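You operate a simulated robot arm through the tools that you are given. There is no shell and no other tool.

The job below is to be done with a simulated robot arm. You get a single attempt, and the scene is never put back.

## Task
Light the lamp and wipe the plate that glows with the white pad.
Fine: wipe till nothing glows; pad back; lamp off. Set down upright: white pad.

It is judged by the outcome, as a careful person would: the job done as asked, and still so three seconds after it is handed in. It fails if anything else is knocked over, pushed out of place, dropped, spilled or broken.

## Robot
A 7-joint arm with a two-finger parallel gripper, fixed in place. Base frame: the origin is on the floor under the middle of its stand, x ahead of it, y to its left, z up; the work surface is at about z = 900. Lengths are in mm, angles in degrees, forces in N, time in s.
It reaches about 1247 mm from its shoulder. Its first joint turns from -132.0 to 132.0 degrees. Payload 3.91 kg.
The tool frame sits at the grasp point between the pads (the TCP): z along the fingers, y along the line on which they close. The tips reach 30 mm beyond it. The gripper opens to 110 mm. The fingers are 20 mm wide and 10 mm thick; the gripper's body (48 by 112 mm) begins 55 mm behind the TCP.
Orientation is told as [roll, pitch, yaw] about the base's x, y, z axes, in that order, counted from this pose: with the fingers straight down and closing along the base's y, the tool's x points along the base's -x, its y along +y and its z along -z.

## Interface
- The arm moves only by the tool servo_tool. Its argument "plan" is a list of rows, each a list of 3 entries, a list of its own where there are three numbers: the shift along the tool's x, y, z in mm, then the turn, a rotation vector about the tool's x, y, z in degrees, then the opening, from 0 (shut) to 1 (fully open). In form: [[[dx, dy, dz], [wx, wy, wz], grip], ...]. A call has 1 to 20 rows; each row shifts and turns the commanded pose from where the row before left it, along the tool's axes as they then stand. A row lasts 0.2 s, in which the tool goes at most 50 mm and 8.6 degrees; a call with a longer step from one row to the next is refused whole, and so is a gripper value outside its range. Where a pose cannot be reached the arm comes as near as it can. A force on the tool above 40 N (or 10 N above the force at the start of the call, whichever is more), or a blocked arm, ends the call early, and 0.2 s more pass. Each finger travels about 108 mm/s and halts on what it meets, pressing with about 40 N; the grip force reading is that of the motor and also rises with nothing between the fingers. The clock runs only during rows and for 0.2 s after the last one: add rows that do not move to give the fingers time. It gives the time, the measured TCP pose, the force on the tool (base axes), the opening and the grip force at its end, in the units of the frame above (readings bear some noise), with the torque about the TCP (base axes, N m) and any sound that the robot's microphone picked up.
- Cameras (640 x 400 px; columns grow to the right, rows downward): "scene" is fixed at [400.1, 651, 1495.8]; the picture's right is [-0.89, -0.46, 0.00], its down [-0.27, 0.53, -0.80] and it looks along [0.37, -0.71, -0.59] (base axes); focal length 336 px, centre (320, 200). "wrist" rides on the gripper at [72, 17, -103] in the tool frame; the picture's right is [-0.23, 0.97, 0.00], its down [-0.76, -0.18, -0.62] and it looks along [-0.61, -0.14, 0.78] (tool axes); focal length 222 px, centre (320, 200). There is no depth. A picture from a camera that has moved, and an enlarged one, comes with that camera's place and axes in the base frame and with its lens.
- get_image(camera): a new picture of that camera. It takes no simulated time.
- close_up(camera, box): a new picture of the part [left, top, right, bottom] of that camera's present view, enlarged. It takes no simulated time.
- close_job(): hands the job in; it is judged then, once.

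Nothing tells you positions but the pictures and the camera data. Unless the task says otherwise, let go and move clear before handing in.

The tools are called after "Call:" as a command line: name --argument value ..., lists and objects as JSON in quotes. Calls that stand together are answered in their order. servo_tool: Moves the arm, as the interface text tells. Its arguments: {"type":"object","properties":{"plan":{"type":"array"}},"required":["plan"]} The other tools are called the same way: get_image (camera) takes a picture; close_up (camera, box) takes an enlarged picture of a part of a camera's view; close_job () hands the job in.

At the start:

```text
time: 0.0
eef_pos: [520.2, 279.4, 1212.3]
tcp_rot: [0.0, 0.0, 0.0]
force: [-0.2, 0.4, 0.2]
ft_torque: [0.01, 0.03, 0.0]
gripper_width: 109.9
gripper_force: 0.1
```

scene: 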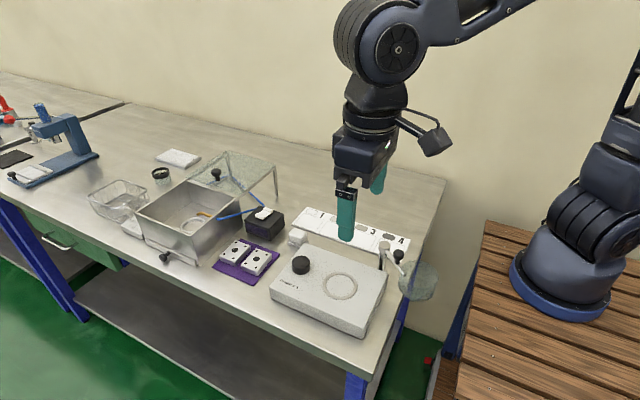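
wrist: 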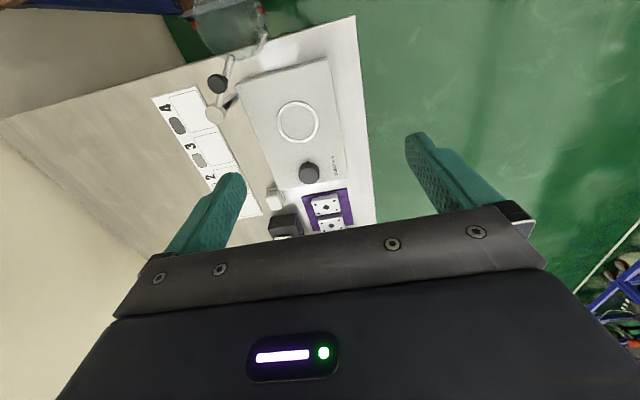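

I see a bench with a hot-plate-like box, a numbered strip (1–4), a purple tray with two white dotted blocks, a metal basin, a black box with a white item, and a microscope-like blue stand. I'll look closer to identify the lamp, the plates and the white pad before moving.

Call:
close_up --camera "scene" --box '[200, 180, 320, 300]'

Call:
close_up --camera "scene" --box '[260, 190, 450, 350]'

Call:
close_up --camera "scene" --box '[80, 130, 290, 280]'

Call:
close_up --camera "scene" --box '[0, 80, 130, 200]'

Call:
close_up --camera "wrist" --box '[140, 0, 380, 250]'

```text
3.33 times, centred on (260, 240) of scene
camera zoom: at [400.1, 651.0, 1495.8], right [-0.89, -0.46, 0.0], down [-0.27, 0.53, -0.8], along [0.37, -0.71, -0.59], focal length 1120 px, centre (520, 67)
```

zoom: 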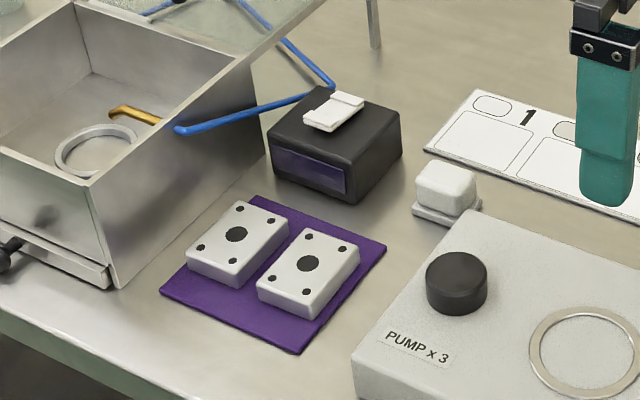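

```text
2.50 times, centred on (355, 270) of scene
camera zoom: at [400.1, 651.0, 1495.8], right [-0.89, -0.46, 0.0], down [-0.27, 0.53, -0.8], along [0.37, -0.71, -0.59], focal length 840 px, centre (232, 25)
```

zoom: 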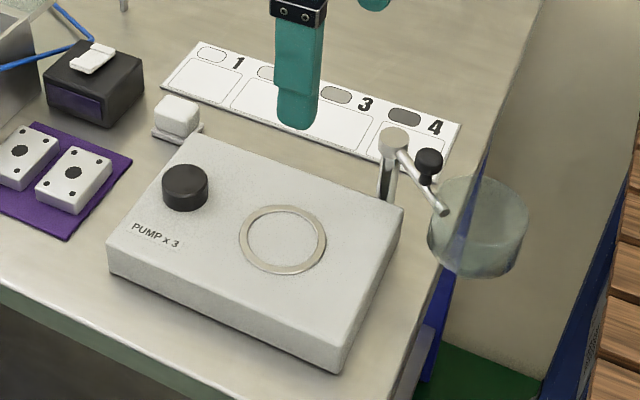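

```text
2.67 times, centred on (185, 205) of scene
camera zoom: at [400.1, 651.0, 1495.8], right [-0.89, -0.46, 0.0], down [-0.27, 0.53, -0.8], along [0.37, -0.71, -0.59], focal length 896 px, centre (680, 187)
```

zoom: 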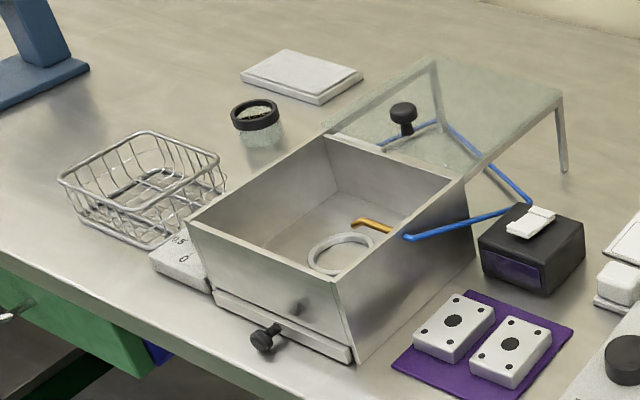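

```text
3.33 times, centred on (65, 140) of scene
camera zoom: at [400.1, 651.0, 1495.8], right [-0.89, -0.46, 0.0], down [-0.27, 0.53, -0.8], along [0.37, -0.71, -0.59], focal length 1120 px, centre (1170, 400)
```

zoom: 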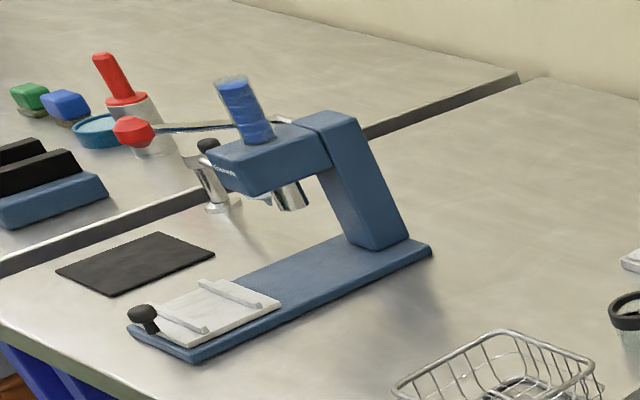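

```text
1.60 times, centred on (260, 125) of wrist
camera zoom: at [448.5, 297.2, 1316.0], right [0.23, 0.97, 0.0], down [0.76, -0.18, 0.62], along [0.61, -0.14, -0.78], focal length 355 px, centre (416, 320)
```

zoom: 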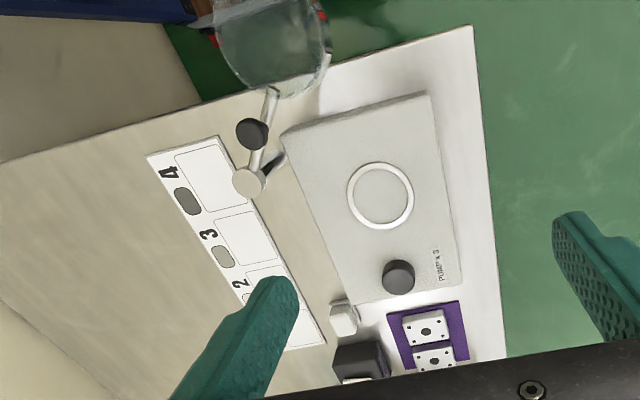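

The black box with the white rocker and violet window looks like the lamp, roughly (846, 109). The two white plates sit on the purple mat near (784, 234) and (847, 235), and the white pad is on its little base near (735, 128). I'll move over that area, staying high, to look from the wrist.

Call:
servo_tool --plan '[[[-40, -18, 6], [0, 0, 0], 1], [[-40, -18, 6], [0, 0, 0], 1], [[-40, -18, 6], [0, 0, 0], 1], [[-40, -18, 6], [0, 0, 0], 1], [[-40, -18, 6], [0, 0, 0], 1], [[0, 0, 0], [0, 0, 0], 1]]'

Call:
get_image --camera "wrist"

Call:
get_image --camera "scene"

```text
time: 1.4
eef_pos: [721.0, 189.2, 1183.4]
tcp_rot: [0.0, -0.1, 0.0]
force: [0.0, 0.1, 0.1]
ft_torque: [-0.03, -0.02, 0.0]
gripper_width: 110.1
gripper_force: 0.0
```

```text
taken
camera wrist: at [648.2, 206.1, 1286.3], right [0.23, 0.97, 0.0], down [0.76, -0.18, 0.62], along [0.61, -0.14, -0.78], focal length 222 px, centre (320, 200)
```

wrist: 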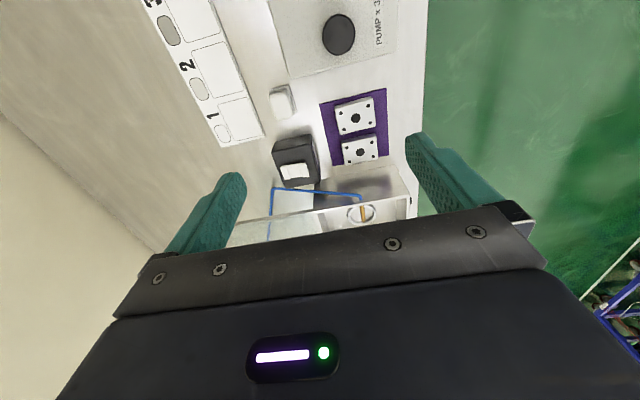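

```text
taken
```

scene: 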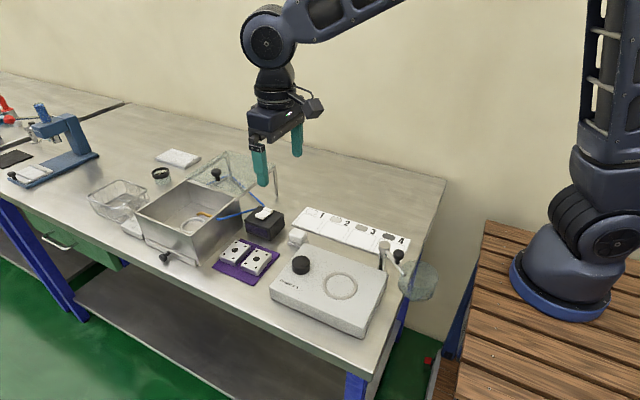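

Call:
close_up --camera "wrist" --box '[240, 60, 420, 230]'

Call:
close_up --camera "scene" --box '[240, 200, 320, 250]'

Call:
close_up --camera "scene" --box '[200, 225, 300, 295]'

```text
2.35 times, centred on (330, 145) of wrist
camera zoom: at [648.2, 206.1, 1286.3], right [0.23, 0.97, 0.0], down [0.76, -0.18, 0.62], along [0.61, -0.14, -0.78], focal length 523 px, centre (296, 329)
```

zoom: 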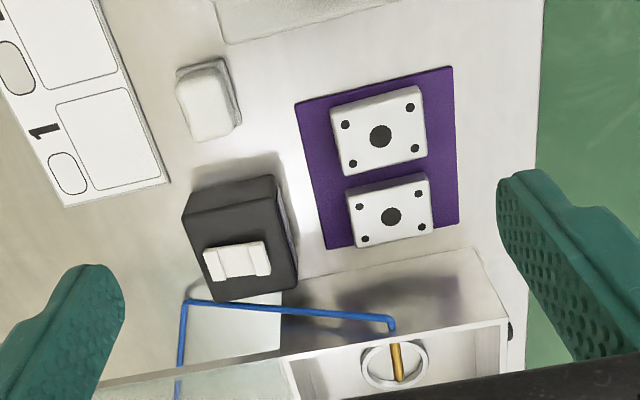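

```text
8.00 times, centred on (280, 225) of scene
camera zoom: at [400.1, 651.0, 1495.8], right [-0.89, -0.46, 0.0], down [-0.27, 0.53, -0.8], along [0.37, -0.71, -0.59], focal length 2689 px, centre (640, 0)
```

zoom: 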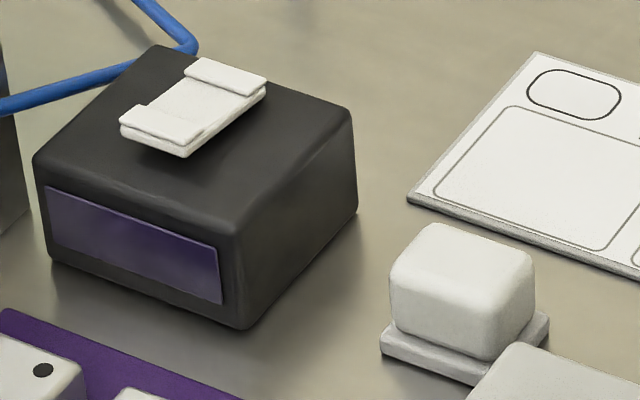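

```text
5.71 times, centred on (250, 260) of scene
camera zoom: at [400.1, 651.0, 1495.8], right [-0.89, -0.46, 0.0], down [-0.27, 0.53, -0.8], along [0.37, -0.71, -0.59], focal length 1920 px, centre (720, -143)
```

zoom: 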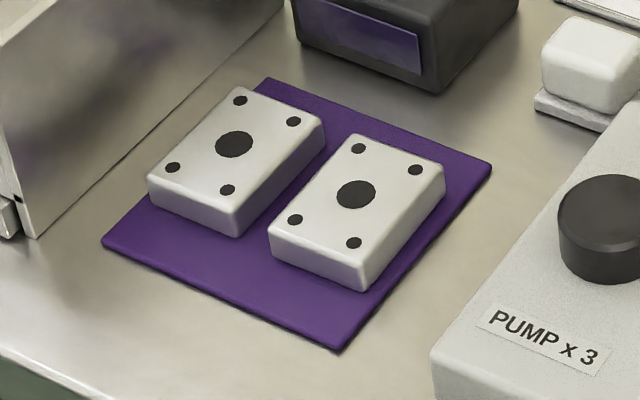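

Call:
close_up --camera "scene" --box '[282, 222, 314, 252]'

Call:
close_up --camera "scene" --box '[248, 200, 284, 226]'

Call:
close_up --camera "wrist" --box '[260, 70, 330, 200]'

```text
13.33 times, centred on (298, 237) of scene
camera zoom: at [400.1, 651.0, 1495.8], right [-0.89, -0.46, 0.0], down [-0.27, 0.53, -0.8], along [0.37, -0.71, -0.59], focal length 4481 px, centre (613, -293)
```

zoom: 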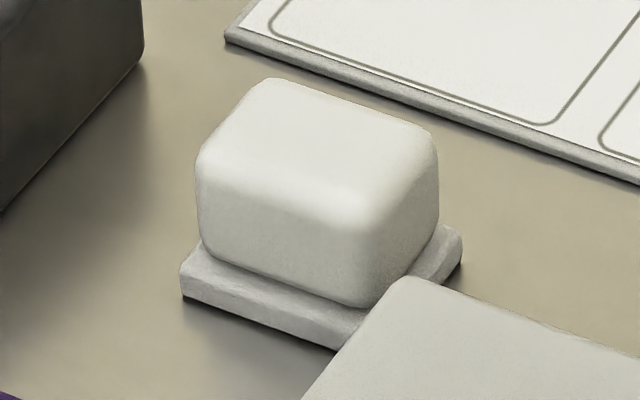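

```text
15.38 times, centred on (266, 213) of scene
camera zoom: at [400.1, 651.0, 1495.8], right [-0.89, -0.46, 0.0], down [-0.27, 0.53, -0.8], along [0.37, -0.71, -0.59], focal length 5170 px, centre (1151, 0)
```

zoom: 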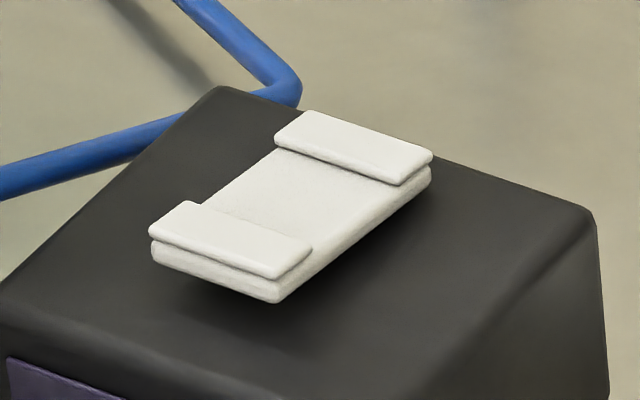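

```text
3.08 times, centred on (295, 135) of wrist
camera zoom: at [648.2, 206.1, 1286.3], right [0.23, 0.97, 0.0], down [0.76, -0.18, 0.62], along [0.61, -0.14, -0.78], focal length 684 px, centre (397, 400)
```

zoom: 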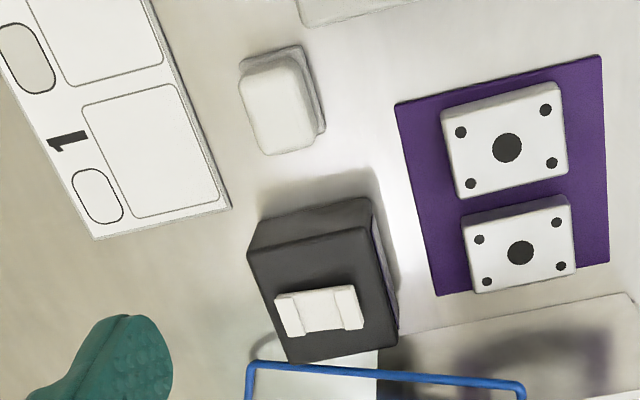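

Call:
close_up --camera "scene" --box '[140, 135, 220, 190]'

Call:
close_up --camera "scene" --box '[110, 205, 160, 245]'

Call:
close_up --camera "scene" --box '[280, 200, 420, 290]'

```text
7.27 times, centred on (180, 162) of scene
camera zoom: at [400.1, 651.0, 1495.8], right [-0.89, -0.46, 0.0], down [-0.27, 0.53, -0.8], along [0.37, -0.71, -0.59], focal length 2444 px, centre (1338, 473)
```

zoom: 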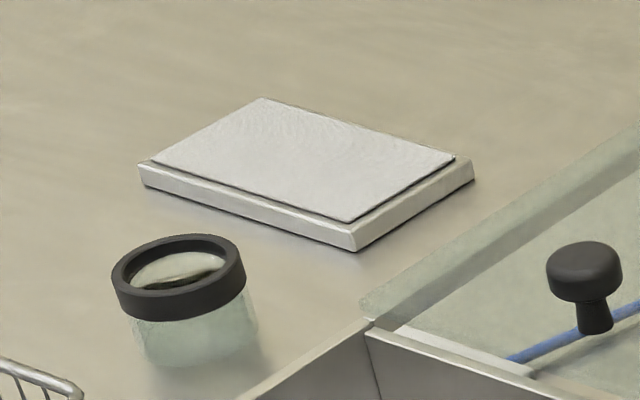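

```text
10.00 times, centred on (135, 225) of scene
camera zoom: at [400.1, 651.0, 1495.8], right [-0.89, -0.46, 0.0], down [-0.27, 0.53, -0.8], along [0.37, -0.71, -0.59], focal length 3361 px, centre (2170, -50)
```

zoom: 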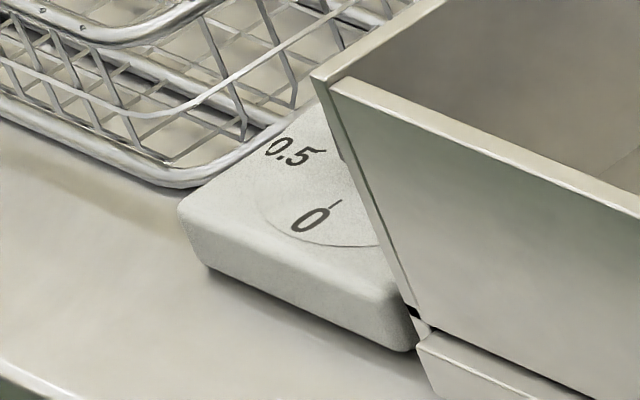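

```text
4.44 times, centred on (350, 245) of scene
camera zoom: at [400.1, 651.0, 1495.8], right [-0.89, -0.46, 0.0], down [-0.27, 0.53, -0.8], along [0.37, -0.71, -0.59], focal length 1494 px, centre (187, 0)
```

zoom: 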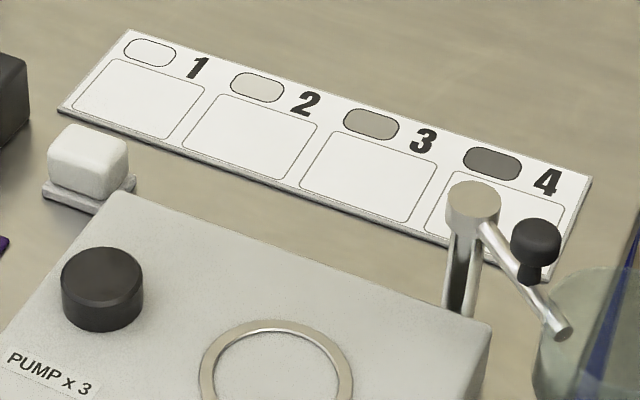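

I take the lamp's rocker to be tilted with its +y end raised, near (835, 137, 959), with the −y end lower near (838, 97, 949). I'll shut the fingers and come down over the raised end, stopping short to check alignment.

Call:
servo_tool --plan '[[[-38, -16.4, 20], [0, 0, 0], 0.5], [[-38, -16.4, 20], [0, 0, 0], 0], [[-38, -16.4, 20], [0, 0, 0], 0], [[0, 0, 25], [0, 0, 0], 0], [[0, 0, 25], [0, 0, 0], 0], [[0, 0, 25], [0, 0, 0], 0], [[0, 0, 25], [0, 0, 0], 0], [[0, 0, 0], [0, 0, 0], 0]]'

Call:
get_image --camera "wrist"

Call:
close_up --camera "scene" --box '[220, 160, 320, 260]'

```text
time: 3.2
eef_pos: [834.7, 140.2, 1023.6]
tcp_rot: [0.0, 0.0, 0.0]
force: [-0.8, 0.1, -0.6]
ft_torque: [-0.02, 0.01, 0.04]
gripper_width: 0.0
gripper_force: 37.4
```

```text
taken
camera wrist: at [762.7, 157.5, 1126.3], right [0.23, 0.97, 0.0], down [0.76, -0.18, 0.62], along [0.61, -0.14, -0.78], focal length 222 px, centre (320, 200)
```

wrist: 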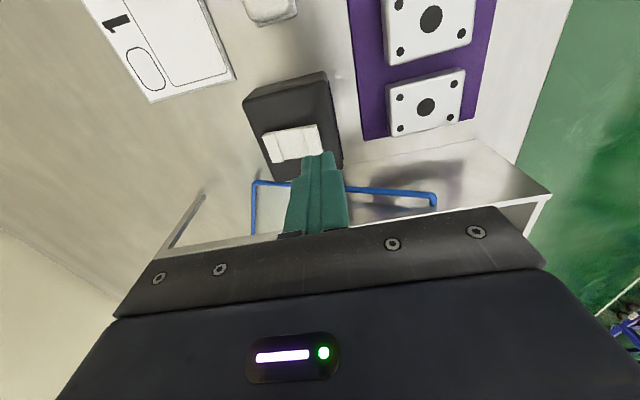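

```text
4.00 times, centred on (270, 210) of scene
camera zoom: at [400.1, 651.0, 1495.8], right [-0.89, -0.46, 0.0], down [-0.27, 0.53, -0.8], along [0.37, -0.71, -0.59], focal length 1344 px, centre (520, 160)
```

zoom: 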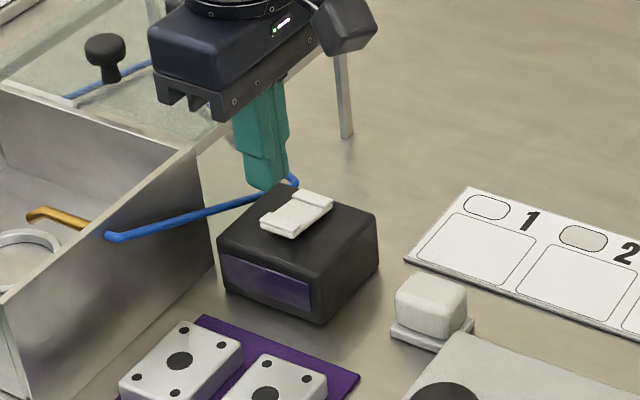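

Call:
close_up --camera "wrist" --box '[230, 60, 360, 210]'

```text
2.67 times, centred on (295, 135) of wrist
camera zoom: at [762.7, 157.5, 1126.3], right [0.23, 0.97, 0.0], down [0.76, -0.18, 0.62], along [0.61, -0.14, -0.78], focal length 592 px, centre (387, 373)
```

zoom: 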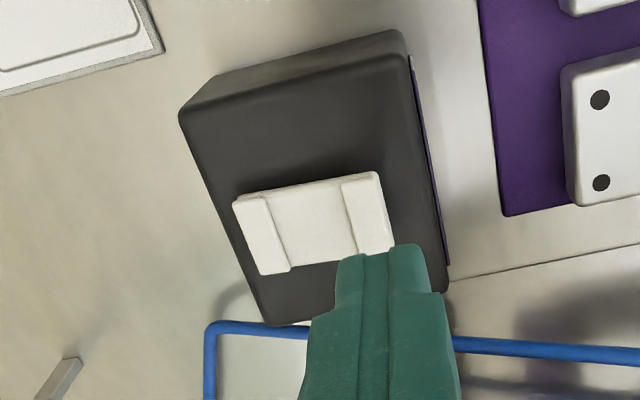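

The closed tips are just above the raised lip at about (835, 138). I'll press down slowly, watching the force, and check whether the lamp lights.

Call:
servo_tool --plan '[[[0, -2, 12], [0, 0, 0], 0], [[0, 0, 12], [0, 0, 0], 0], [[0, 0, 6], [0, 0, 0], 0], [[0, 0, 2], [0, 0, 0], 0], [[0, 0, 2], [0, 0, 0], 0], [[0, 0, 2], [0, 0, 0], 0], [[0, 0, 2], [0, 0, 0], 0], [[0, 0, 2], [0, 0, 0], 0]]'

Call:
close_up --camera "scene" --box '[200, 190, 320, 290]'

```text
time: 5.0
eef_pos: [835.4, 138.1, 983.3]
tcp_rot: [-0.1, -0.1, -0.1]
force: [-2.1, -3.8, 22.0]
ft_torque: [-0.29, 0.14, -0.06]
gripper_width: 0.1
gripper_force: 37.8
heard: click
```

```text
4.00 times, centred on (260, 240) of scene
camera zoom: at [400.1, 651.0, 1495.8], right [-0.89, -0.46, 0.0], down [-0.27, 0.53, -0.8], along [0.37, -0.71, -0.59], focal length 1344 px, centre (560, 40)
```

zoom: 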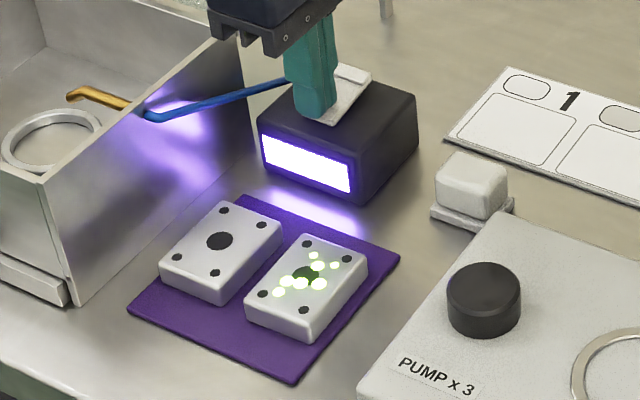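

A click, and the lamp is lit: the plate nearer the robot (A, about (782, 235)) shows glowing spots. I'll lift away and look to confirm the lamp stays on.

Call:
servo_tool --plan '[[[0, 0, -10], [0, 0, 0], 0], [[0, 0, -40], [0, 0, 0], 0], [[0, 0, -40], [0, 0, 0], 0.3], [[20, 10, -30], [0, 0, 0], 0.6], [[40, 0, 0], [0, 0, 0], 0.6], [[0, 0, 0], [0, 0, 0], 0.6]]'

Call:
get_image --camera "wrist"

Call:
close_up --camera "scene" --box '[230, 240, 290, 280]'

Call:
close_up --camera "scene" --box '[220, 190, 320, 260]'

```text
time: 6.4
eef_pos: [774.3, 148.2, 1103.5]
tcp_rot: [0.0, 0.0, 0.0]
force: [0.7, -0.9, -0.3]
ft_torque: [-0.02, 0.01, 0.0]
gripper_width: 65.9
gripper_force: 0.1
```

```text
taken
camera wrist: at [701.9, 164.9, 1206.2], right [0.23, 0.97, 0.0], down [0.76, -0.18, 0.62], along [0.61, -0.14, -0.78], focal length 222 px, centre (320, 200)
```

wrist: 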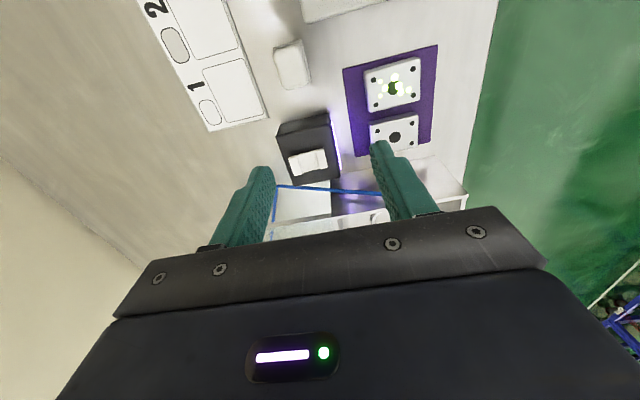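

```text
10.00 times, centred on (260, 260) of scene
camera zoom: at [400.1, 651.0, 1495.8], right [-0.89, -0.46, 0.0], down [-0.27, 0.53, -0.8], along [0.37, -0.71, -0.59], focal length 3361 px, centre (920, -400)
```

zoom: 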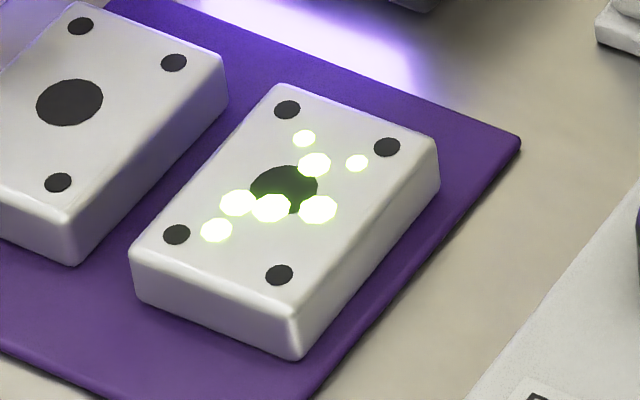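

```text
5.71 times, centred on (270, 225) of scene
camera zoom: at [400.1, 651.0, 1495.8], right [-0.89, -0.46, 0.0], down [-0.27, 0.53, -0.8], along [0.37, -0.71, -0.59], focal length 1920 px, centre (606, 57)
```

zoom: 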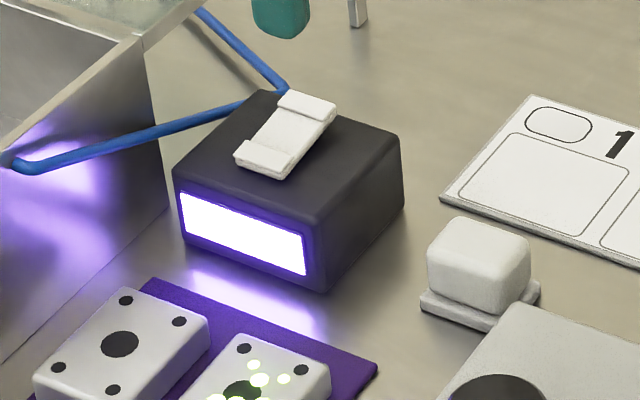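

Call:
close_up --camera "wrist" --box '[255, 20, 335, 100]'

Call:
close_up --camera "wrist" --box '[340, 40, 450, 150]'

```text
5.00 times, centred on (295, 60) of wrist
camera zoom: at [701.9, 164.9, 1206.2], right [0.23, 0.97, 0.0], down [0.76, -0.18, 0.62], along [0.61, -0.14, -0.78], focal length 1111 px, centre (445, 900)
```

zoom: 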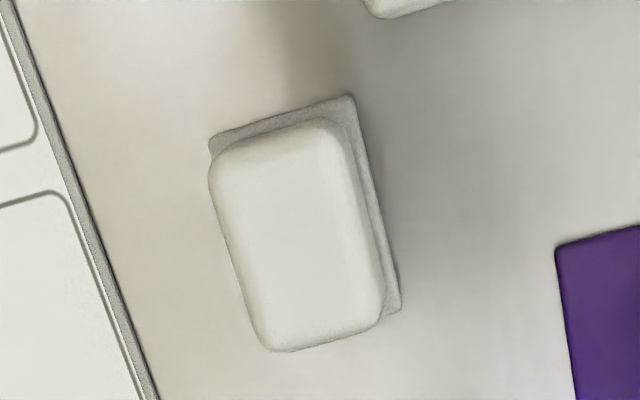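

```text
3.64 times, centred on (395, 95) of wrist
camera zoom: at [701.9, 164.9, 1206.2], right [0.23, 0.97, 0.0], down [0.76, -0.18, 0.62], along [0.61, -0.14, -0.78], focal length 808 px, centre (47, 582)
```

zoom: 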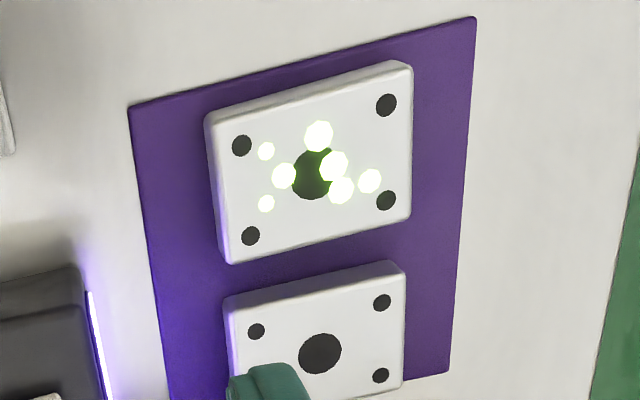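

The lamp stays on and plate A carries seven or so glowing spots. The white pad centre is about (733, 125.6) with its top near z 932–937 on a thin base; I'll line up above it with the fingers half open and check.

Call:
servo_tool --plan '[[[41.5, -22.6, 0], [0, 0, 0], 0.5], [[0, 0, 35], [0, 0, 0], 0.5], [[0, 0, 35], [0, 0, 0], 0.5], [[0, 0, 30], [0, 0, 0], 0.5], [[0, 0, 0], [0, 0, 0], 0.5], [[0, 0, 0], [0, 0, 0], 0.5]]'

Call:
get_image --camera "wrist"

Call:
close_up --camera "scene" --box '[250, 190, 350, 260]'

```text
time: 7.8
eef_pos: [732.3, 125.2, 1002.1]
tcp_rot: [0.1, 0.1, 0.0]
force: [-0.8, -0.4, 0.2]
ft_torque: [-0.03, -0.02, -0.02]
gripper_width: 54.7
gripper_force: 0.2
```

```text
taken
camera wrist: at [659.7, 143.3, 1105.6], right [0.23, 0.97, 0.0], down [0.76, -0.18, 0.62], along [0.61, -0.14, -0.78], focal length 222 px, centre (320, 200)
```

wrist: 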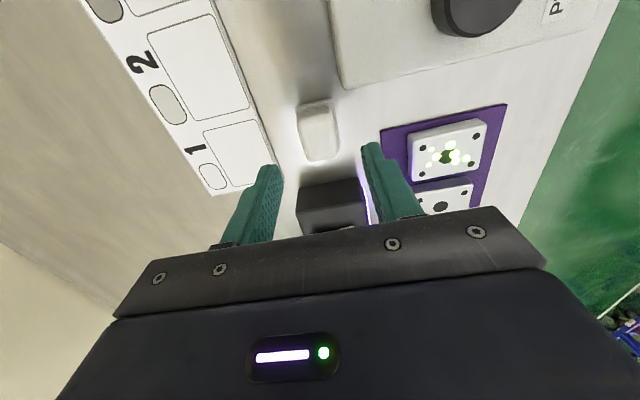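

```text
5.71 times, centred on (300, 225) of scene
camera zoom: at [400.1, 651.0, 1495.8], right [-0.89, -0.46, 0.0], down [-0.27, 0.53, -0.8], along [0.37, -0.71, -0.59], focal length 1920 px, centre (434, 57)
```

zoom: 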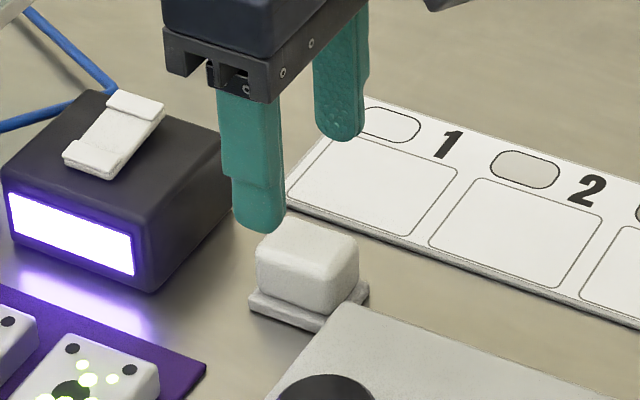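

Call:
close_up --camera "wrist" --box '[270, 80, 370, 180]'

```text
4.00 times, centred on (320, 130) of wrist
camera zoom: at [659.7, 143.3, 1105.6], right [0.23, 0.97, 0.0], down [0.76, -0.18, 0.62], along [0.61, -0.14, -0.78], focal length 888 px, centre (320, 480)
```

zoom: 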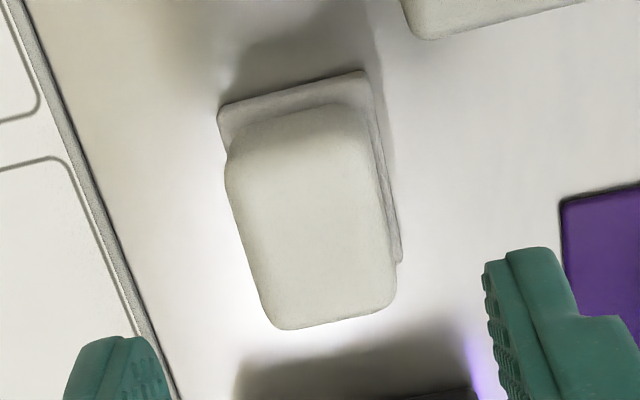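

The base and pad centre agree with the tool at (732.3, 125.2), and the lower tips will clear the thin base. I'll descend to TCP z ≈ 944 and close on the pad.

Call:
servo_tool --plan '[[[0, 0, 20], [0, 0, 0], 0.5], [[0, 0, 20], [0, 0, 0], 0.5], [[0, 0, 10], [0, 0, 0], 0.5], [[0, 0, 5], [0, 0, 0], 0.5], [[0, 0, 3], [0, 0, 0], 0.5], [[0, 0, 0], [0, 0, 0], 0.4], [[0, 0, 0], [0, 0, 0], 0.3], [[0, 0, 0], [0, 0, 0], 0.2], [[0, 0, 0], [0, 0, 0], 0.15], [[0, 0, 0], [0, 0, 0], 0.15]]'

Call:
close_up --camera "scene" --box '[260, 200, 340, 260]'

Call:
get_image --camera "wrist"

```text
time: 10.0
eef_pos: [732.7, 127.0, 944.8]
tcp_rot: [0.0, -0.1, 0.0]
force: [-0.1, -0.7, 0.2]
ft_torque: [0.02, 0.0, 0.03]
gripper_width: 28.8
gripper_force: 40.0
```

```text
6.67 times, centred on (300, 230) of scene
camera zoom: at [400.1, 651.0, 1495.8], right [-0.89, -0.46, 0.0], down [-0.27, 0.53, -0.8], along [0.37, -0.71, -0.59], focal length 2240 px, centre (453, 0)
```

zoom: 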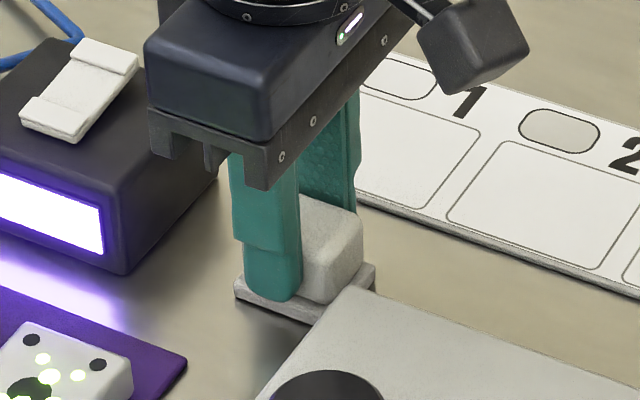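

```text
taken
camera wrist: at [660.7, 143.8, 1048.2], right [0.23, 0.97, 0.0], down [0.76, -0.18, 0.62], along [0.61, -0.14, -0.78], focal length 222 px, centre (320, 200)
```

wrist: 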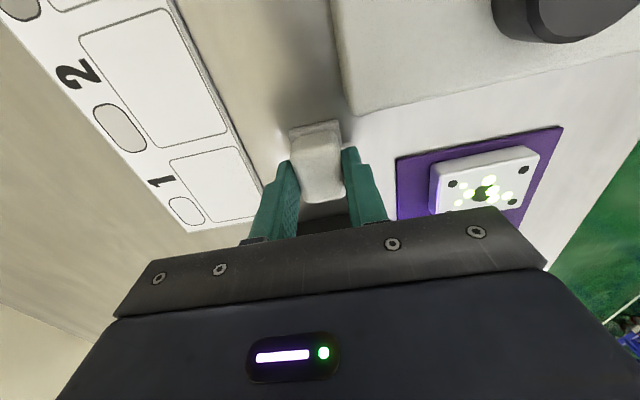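

The fingers hold the pad at 28.8 mm. I'll lift it slightly to see whether the base stays on the table.

Call:
servo_tool --plan '[[[0, 0, -3], [0, 0, 0], 0.15], [[0, 0, -7], [0, 0, 0], 0.15], [[0, 0, -15], [0, 0, 0], 0.15], [[0, 0, -25], [0, 0, 0], 0.15], [[0, 0, 0], [0, 0, 0], 0.15]]'

Call:
close_up --camera "scene" --box '[260, 190, 340, 260]'

Call:
get_image --camera "wrist"

```text
time: 11.2
eef_pos: [733.4, 126.9, 995.6]
tcp_rot: [0.0, 0.1, 0.0]
force: [-0.3, -0.2, -0.5]
ft_torque: [0.0, -0.03, -0.02]
gripper_width: 29.0
gripper_force: 40.7
```

```text
5.71 times, centred on (300, 225) of scene
camera zoom: at [400.1, 651.0, 1495.8], right [-0.89, -0.46, 0.0], down [-0.27, 0.53, -0.8], along [0.37, -0.71, -0.59], focal length 1920 px, centre (434, 57)
```

zoom: 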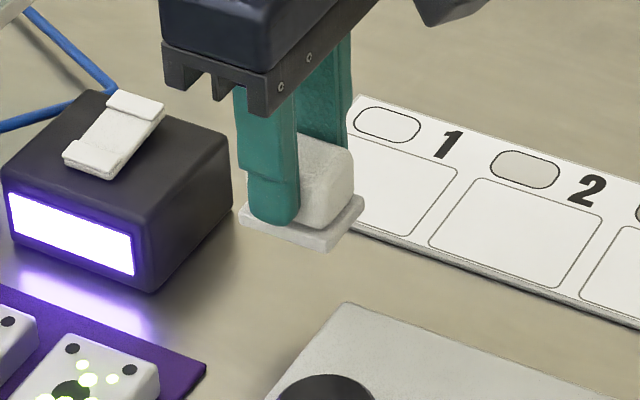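

```text
taken
camera wrist: at [661.0, 143.4, 1098.7], right [0.23, 0.97, 0.0], down [0.76, -0.18, 0.62], along [0.61, -0.14, -0.78], focal length 222 px, centre (320, 200)
```

wrist: 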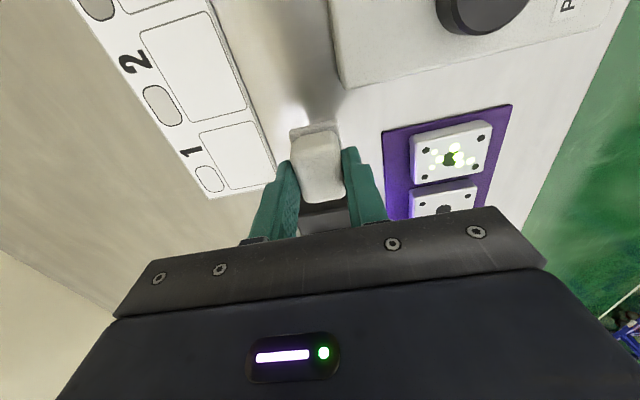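

The pad's flat base is its wiping face and it lifts as one piece; its underside is about 44 mm below the TCP. Plate A spans about x 757–801, y 204–265, top near z 920, with spots within x 766–791, y 216–257. I'll carry the pad over it and stop just above.

Call:
servo_tool --plan '[[[0, 0, -15], [0, 0, 0], 0.15], [[-15.1, 32, 0], [0, 0, 0], 0.15], [[-15.1, 32, 0], [0, 0, 0], 0.15], [[-15.1, 32, 0], [0, 0, 0], 0.15], [[0, 0, 15], [0, 0, 0], 0.15], [[0, 0, 15], [0, 0, 0], 0.15], [[0, 0, 3], [0, 0, 0], 0.15], [[0, 0, 0], [0, 0, 0], 0.15], [[0, 0, 0], [0, 0, 0], 0.15]]'

Call:
close_up --camera "scene" --box '[210, 200, 310, 290]'

Call:
get_image --camera "wrist"

```text
time: 13.2
eef_pos: [778.8, 222.8, 975.9]
tcp_rot: [0.0, 0.0, 0.0]
force: [0.5, -0.1, -0.5]
ft_torque: [0.01, -0.01, 0.02]
gripper_width: 28.9
gripper_force: 39.8
```

```text
4.44 times, centred on (260, 245) of scene
camera zoom: at [400.1, 651.0, 1495.8], right [-0.89, -0.46, 0.0], down [-0.27, 0.53, -0.8], along [0.37, -0.71, -0.59], focal length 1494 px, centre (587, 0)
```

zoom: 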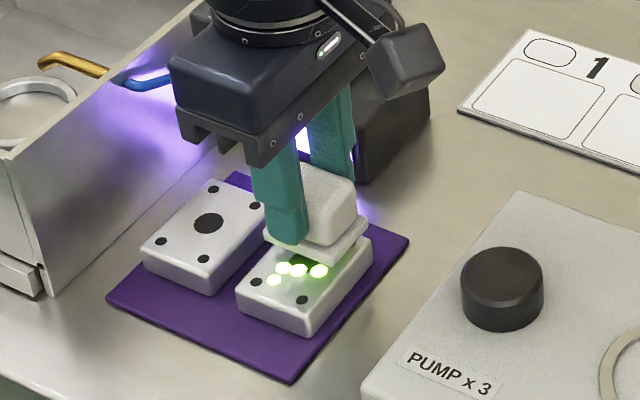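

```text
taken
camera wrist: at [706.3, 239.4, 1079.8], right [0.23, 0.97, 0.0], down [0.76, -0.18, 0.62], along [0.61, -0.14, -0.78], focal length 222 px, centre (320, 200)
```

wrist: 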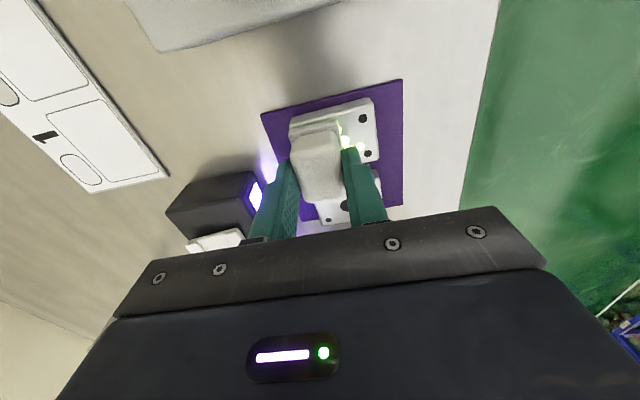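

The pad hangs about 12 mm above plate A at its −y side. I'll come down gently to find contact.

Call:
servo_tool --plan '[[[0, 0, 4], [0, 0, 0], 0.15], [[0, 0, 2], [0, 0, 0], 0.15], [[0, 0, 2], [0, 0, 0], 0.15], [[0, 0, 1], [0, 0, 0], 0.15], [[0, 0, 0], [0, 0, 0], 0.15]]'

Call:
close_up --camera "scene" --box '[230, 230, 300, 280]'

```text
time: 14.4
eef_pos: [778.1, 222.3, 967.6]
tcp_rot: [0.0, 0.0, 0.1]
force: [0.8, 0.1, -1.3]
ft_torque: [-0.02, 0.02, 0.04]
gripper_width: 29.0
gripper_force: 40.0
```

```text
8.00 times, centred on (265, 255) of scene
camera zoom: at [400.1, 651.0, 1495.8], right [-0.89, -0.46, 0.0], down [-0.27, 0.53, -0.8], along [0.37, -0.71, -0.59], focal length 2689 px, centre (760, -240)
```

zoom: 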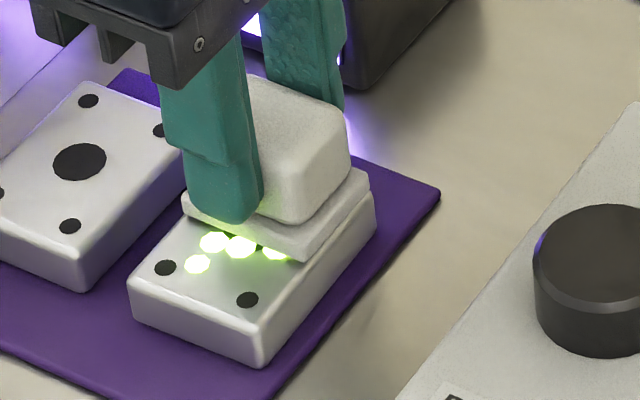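

Call:
servo_tool --plan '[[[0, 0, 1], [0, 0, 0], 0.15], [[0, 0, 1], [0, 0, 0], 0.15], [[0, 0, 0], [0, 0, 0], 0.15]]'

Call:
close_up --camera "scene" --box '[230, 230, 300, 280]'

```text
time: 15.2
eef_pos: [778.4, 222.5, 966.6]
tcp_rot: [0.0, -0.1, 0.0]
force: [0.1, -1.7, 14.2]
ft_torque: [-0.13, 0.03, 0.01]
gripper_width: 29.1
gripper_force: 39.9
```

```text
8.00 times, centred on (265, 255) of scene
camera zoom: at [400.1, 651.0, 1495.8], right [-0.89, -0.46, 0.0], down [-0.27, 0.53, -0.8], along [0.37, -0.71, -0.59], focal length 2689 px, centre (760, -240)
```

zoom: 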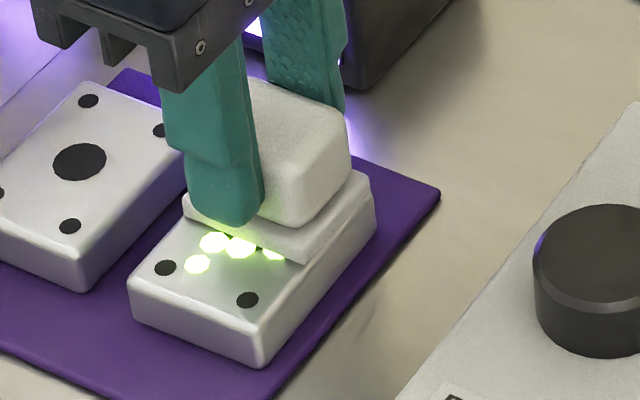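

Contact with about 14 N. I'll ease the pressure slightly and make a short trial stroke along +y, checking that the plate stays put.

Call:
servo_tool --plan '[[[0, 0, -0.7], [0, 0, 0], 0.15], [[0, 3, 0], [0, 0, 0], 0.15], [[0, 4, 0], [0, 0, 0], 0.15], [[0, 4, 0], [0, 0, 0], 0.15], [[0, 4, 0], [0, 0, 0], 0.15]]'

Call:
close_up --camera "scene" --box '[230, 230, 300, 280]'

```text
time: 16.4
eef_pos: [779.3, 237.9, 967.0]
tcp_rot: [-0.1, -0.1, 0.0]
force: [0.3, -3.8, 9.0]
ft_torque: [-0.23, 0.01, -0.02]
gripper_width: 28.8
gripper_force: 40.2
```

```text
8.00 times, centred on (265, 255) of scene
camera zoom: at [400.1, 651.0, 1495.8], right [-0.89, -0.46, 0.0], down [-0.27, 0.53, -0.8], along [0.37, -0.71, -0.59], focal length 2689 px, centre (760, -240)
```

zoom: 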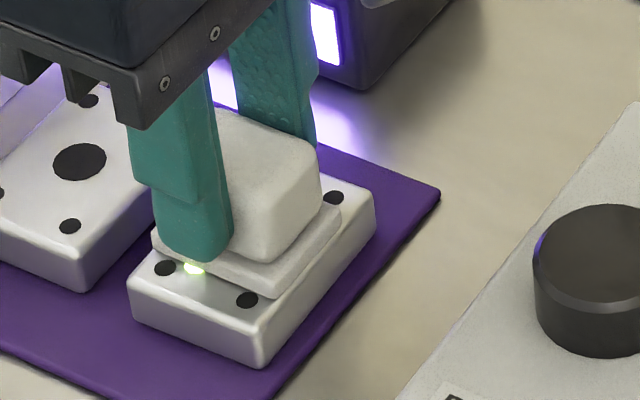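

The plate has not moved and the force is about 9 N. I'll continue full strokes back and forth along the plate.

Call:
servo_tool --plan '[[[0, 5, 0], [0, 0, 0], 0.15], [[0, 5, 0], [0, 0, 0], 0.15], [[0, 4, 0], [0, 0, 0], 0.15], [[0, -6, 0], [0, 0, 0], 0.15], [[0, -6, 0], [0, 0, 0], 0.15], [[0, -6, 0], [0, 0, 0], 0.15], [[0, -6, 0], [0, 0, 0], 0.15], [[0, -6, 0], [0, 0, 0], 0.15]]'

Call:
close_up --camera "scene" --box '[230, 230, 300, 280]'

Call:
get_image --camera "wrist"

```text
time: 18.2
eef_pos: [779.6, 221.2, 965.9]
tcp_rot: [0.0, 0.0, 0.0]
force: [-0.1, 0.0, 3.1]
ft_torque: [-0.01, 0.02, 0.0]
gripper_width: 29.1
gripper_force: 40.1
```

```text
8.00 times, centred on (265, 255) of scene
camera zoom: at [400.1, 651.0, 1495.8], right [-0.89, -0.46, 0.0], down [-0.27, 0.53, -0.8], along [0.37, -0.71, -0.59], focal length 2689 px, centre (760, -240)
```

zoom: 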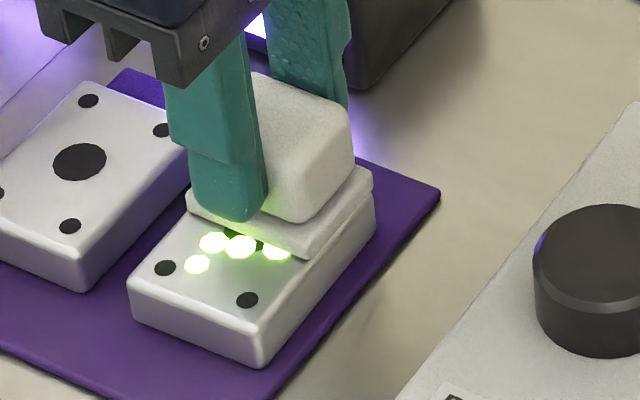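

```text
taken
camera wrist: at [706.5, 237.5, 1069.9], right [0.23, 0.97, 0.0], down [0.76, -0.18, 0.62], along [0.61, -0.14, -0.78], focal length 222 px, centre (320, 200)
```

wrist: 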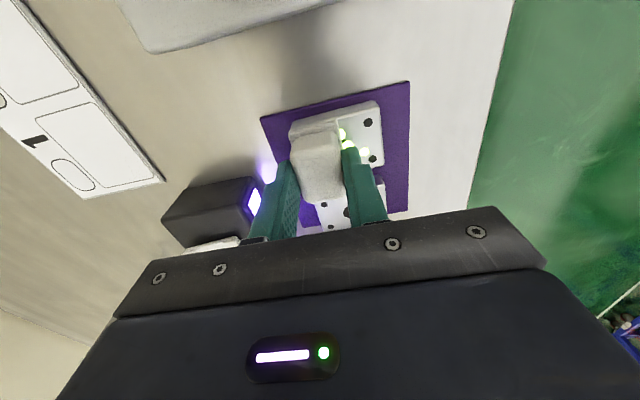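

The spots remain after one light pass, so I'll press a little firmer and make several more strokes.

Call:
servo_tool --plan '[[[0, 0, 0.7], [0, 0, 0], 0.15], [[0, 6, 0], [0, 0, 0], 0.15], [[0, 6, 0], [0, 0, 0], 0.15], [[0, 6, 0], [0, 0, 0], 0.15], [[0, 6, 0], [0, 0, 0], 0.15], [[0, 6, 0], [0, 0, 0], 0.15], [[0, 0, 0], [0, 0, 0], 0.15]]'

Call:
close_up --camera "scene" --box '[230, 230, 300, 280]'

```text
time: 19.8
eef_pos: [778.6, 250.6, 966.1]
tcp_rot: [0.0, -0.1, 0.0]
force: [1.3, -3.8, 19.5]
ft_torque: [-0.17, -0.01, -0.02]
gripper_width: 28.7
gripper_force: 39.6
```

```text
8.00 times, centred on (265, 255) of scene
camera zoom: at [400.1, 651.0, 1495.8], right [-0.89, -0.46, 0.0], down [-0.27, 0.53, -0.8], along [0.37, -0.71, -0.59], focal length 2689 px, centre (760, -240)
```

zoom: 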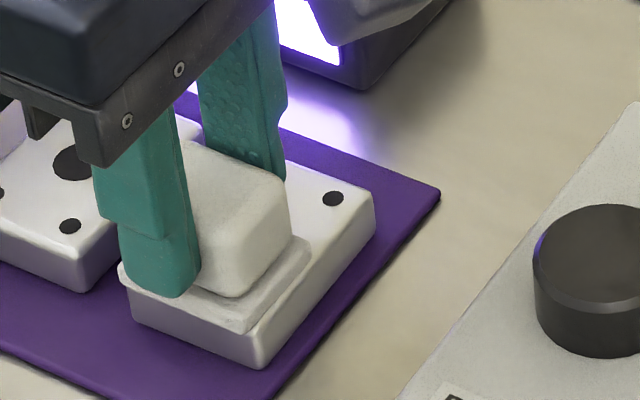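

The −y end spots are gone now. Continuing firm strokes back and forth.

Call:
servo_tool --plan '[[[0, -6, 0], [0, 0, 0], 0.15], [[0, -6, 0], [0, 0, 0], 0.15], [[0, -6, 0], [0, 0, 0], 0.15], [[0, -6, 0], [0, 0, 0], 0.15], [[0, -6, 0], [0, 0, 0], 0.15], [[0, 6, 0], [0, 0, 0], 0.15], [[0, 6, 0], [0, 0, 0], 0.15], [[0, 6, 0], [0, 0, 0], 0.15], [[0, 6, 0], [0, 0, 0], 0.15], [[0, 6, 0], [0, 0, 0], 0.15], [[0, -6, 0], [0, 0, 0], 0.15], [[0, -6, 0], [0, 0, 0], 0.15], [[0, -6, 0], [0, 0, 0], 0.15], [[0, -6, 0], [0, 0, 0], 0.15], [[0, -6, 0], [0, 0, 0], 0.15]]'

Call:
close_up --camera "scene" --box '[230, 230, 300, 280]'

```text
time: 23.0
eef_pos: [777.8, 221.5, 966.3]
tcp_rot: [-0.1, -0.1, 0.0]
force: [0.0, 3.1, 12.2]
ft_torque: [0.14, 0.03, 0.02]
gripper_width: 28.9
gripper_force: 40.3
```

```text
8.00 times, centred on (265, 255) of scene
camera zoom: at [400.1, 651.0, 1495.8], right [-0.89, -0.46, 0.0], down [-0.27, 0.53, -0.8], along [0.37, -0.71, -0.59], focal length 2689 px, centre (760, -240)
```

zoom: 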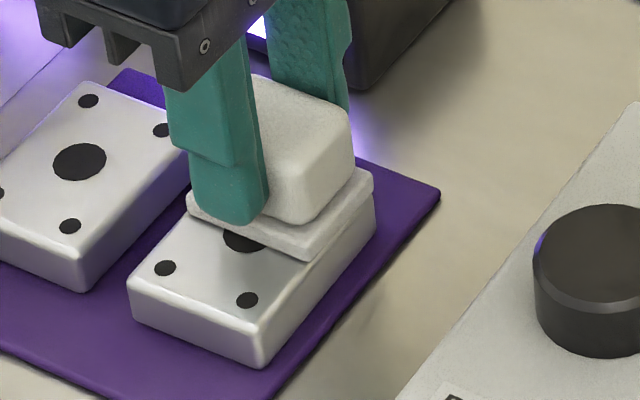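

The exposed half of the plate no longer glows. I'll lift the pad and inspect the whole plate under the lamp.

Call:
servo_tool --plan '[[[0, 0, -3], [0, 0, 0], 0.15], [[0, 0, -15], [0, 0, 0], 0.15], [[0, 0, -30], [0, 0, 0], 0.15], [[15.1, -32, 0], [0, 0, 0], 0.15], [[15.1, -32, 0], [0, 0, 0], 0.15], [[15.1, -32, 0], [0, 0, 0], 0.15], [[0, 0, 0], [0, 0, 0], 0.15], [[0, 0, 0], [0, 0, 0], 0.15]]'

Call:
close_up --camera "scene" --box '[220, 225, 300, 285]'

Call:
get_image --camera "wrist"

Call:
get_image --camera "scene"

```text
time: 24.8
eef_pos: [731.8, 125.2, 1015.1]
tcp_rot: [-0.1, 0.1, 0.0]
force: [0.5, -0.2, -0.7]
ft_torque: [0.0, 0.01, -0.03]
gripper_width: 28.9
gripper_force: 39.9
```

```text
6.67 times, centred on (260, 255) of scene
camera zoom: at [400.1, 651.0, 1495.8], right [-0.89, -0.46, 0.0], down [-0.27, 0.53, -0.8], along [0.37, -0.71, -0.59], focal length 2240 px, centre (720, -167)
```

zoom: 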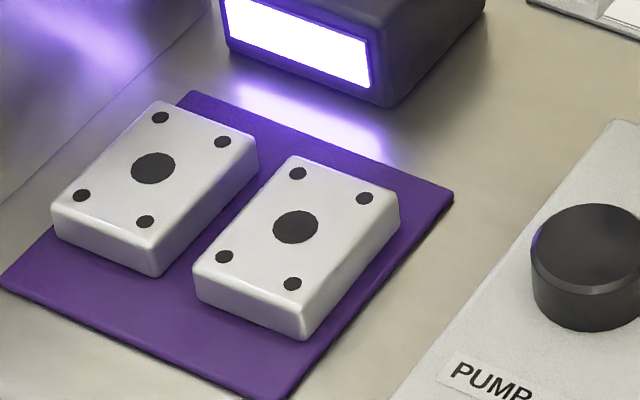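

```text
taken
camera wrist: at [660.1, 141.7, 1117.6], right [0.23, 0.97, 0.0], down [0.76, -0.18, 0.62], along [0.61, -0.14, -0.78], focal length 222 px, centre (320, 200)
```

wrist: 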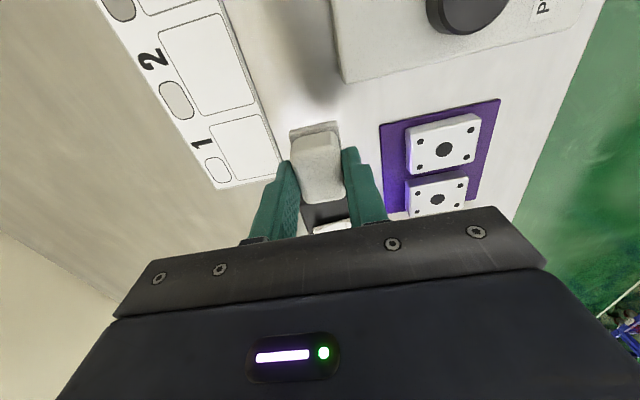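

```text
taken
```

scene: 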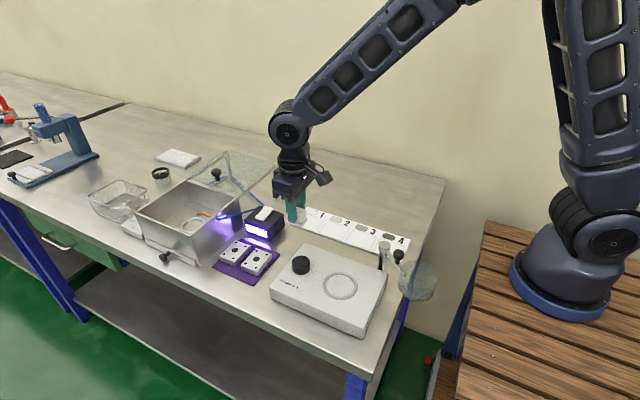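

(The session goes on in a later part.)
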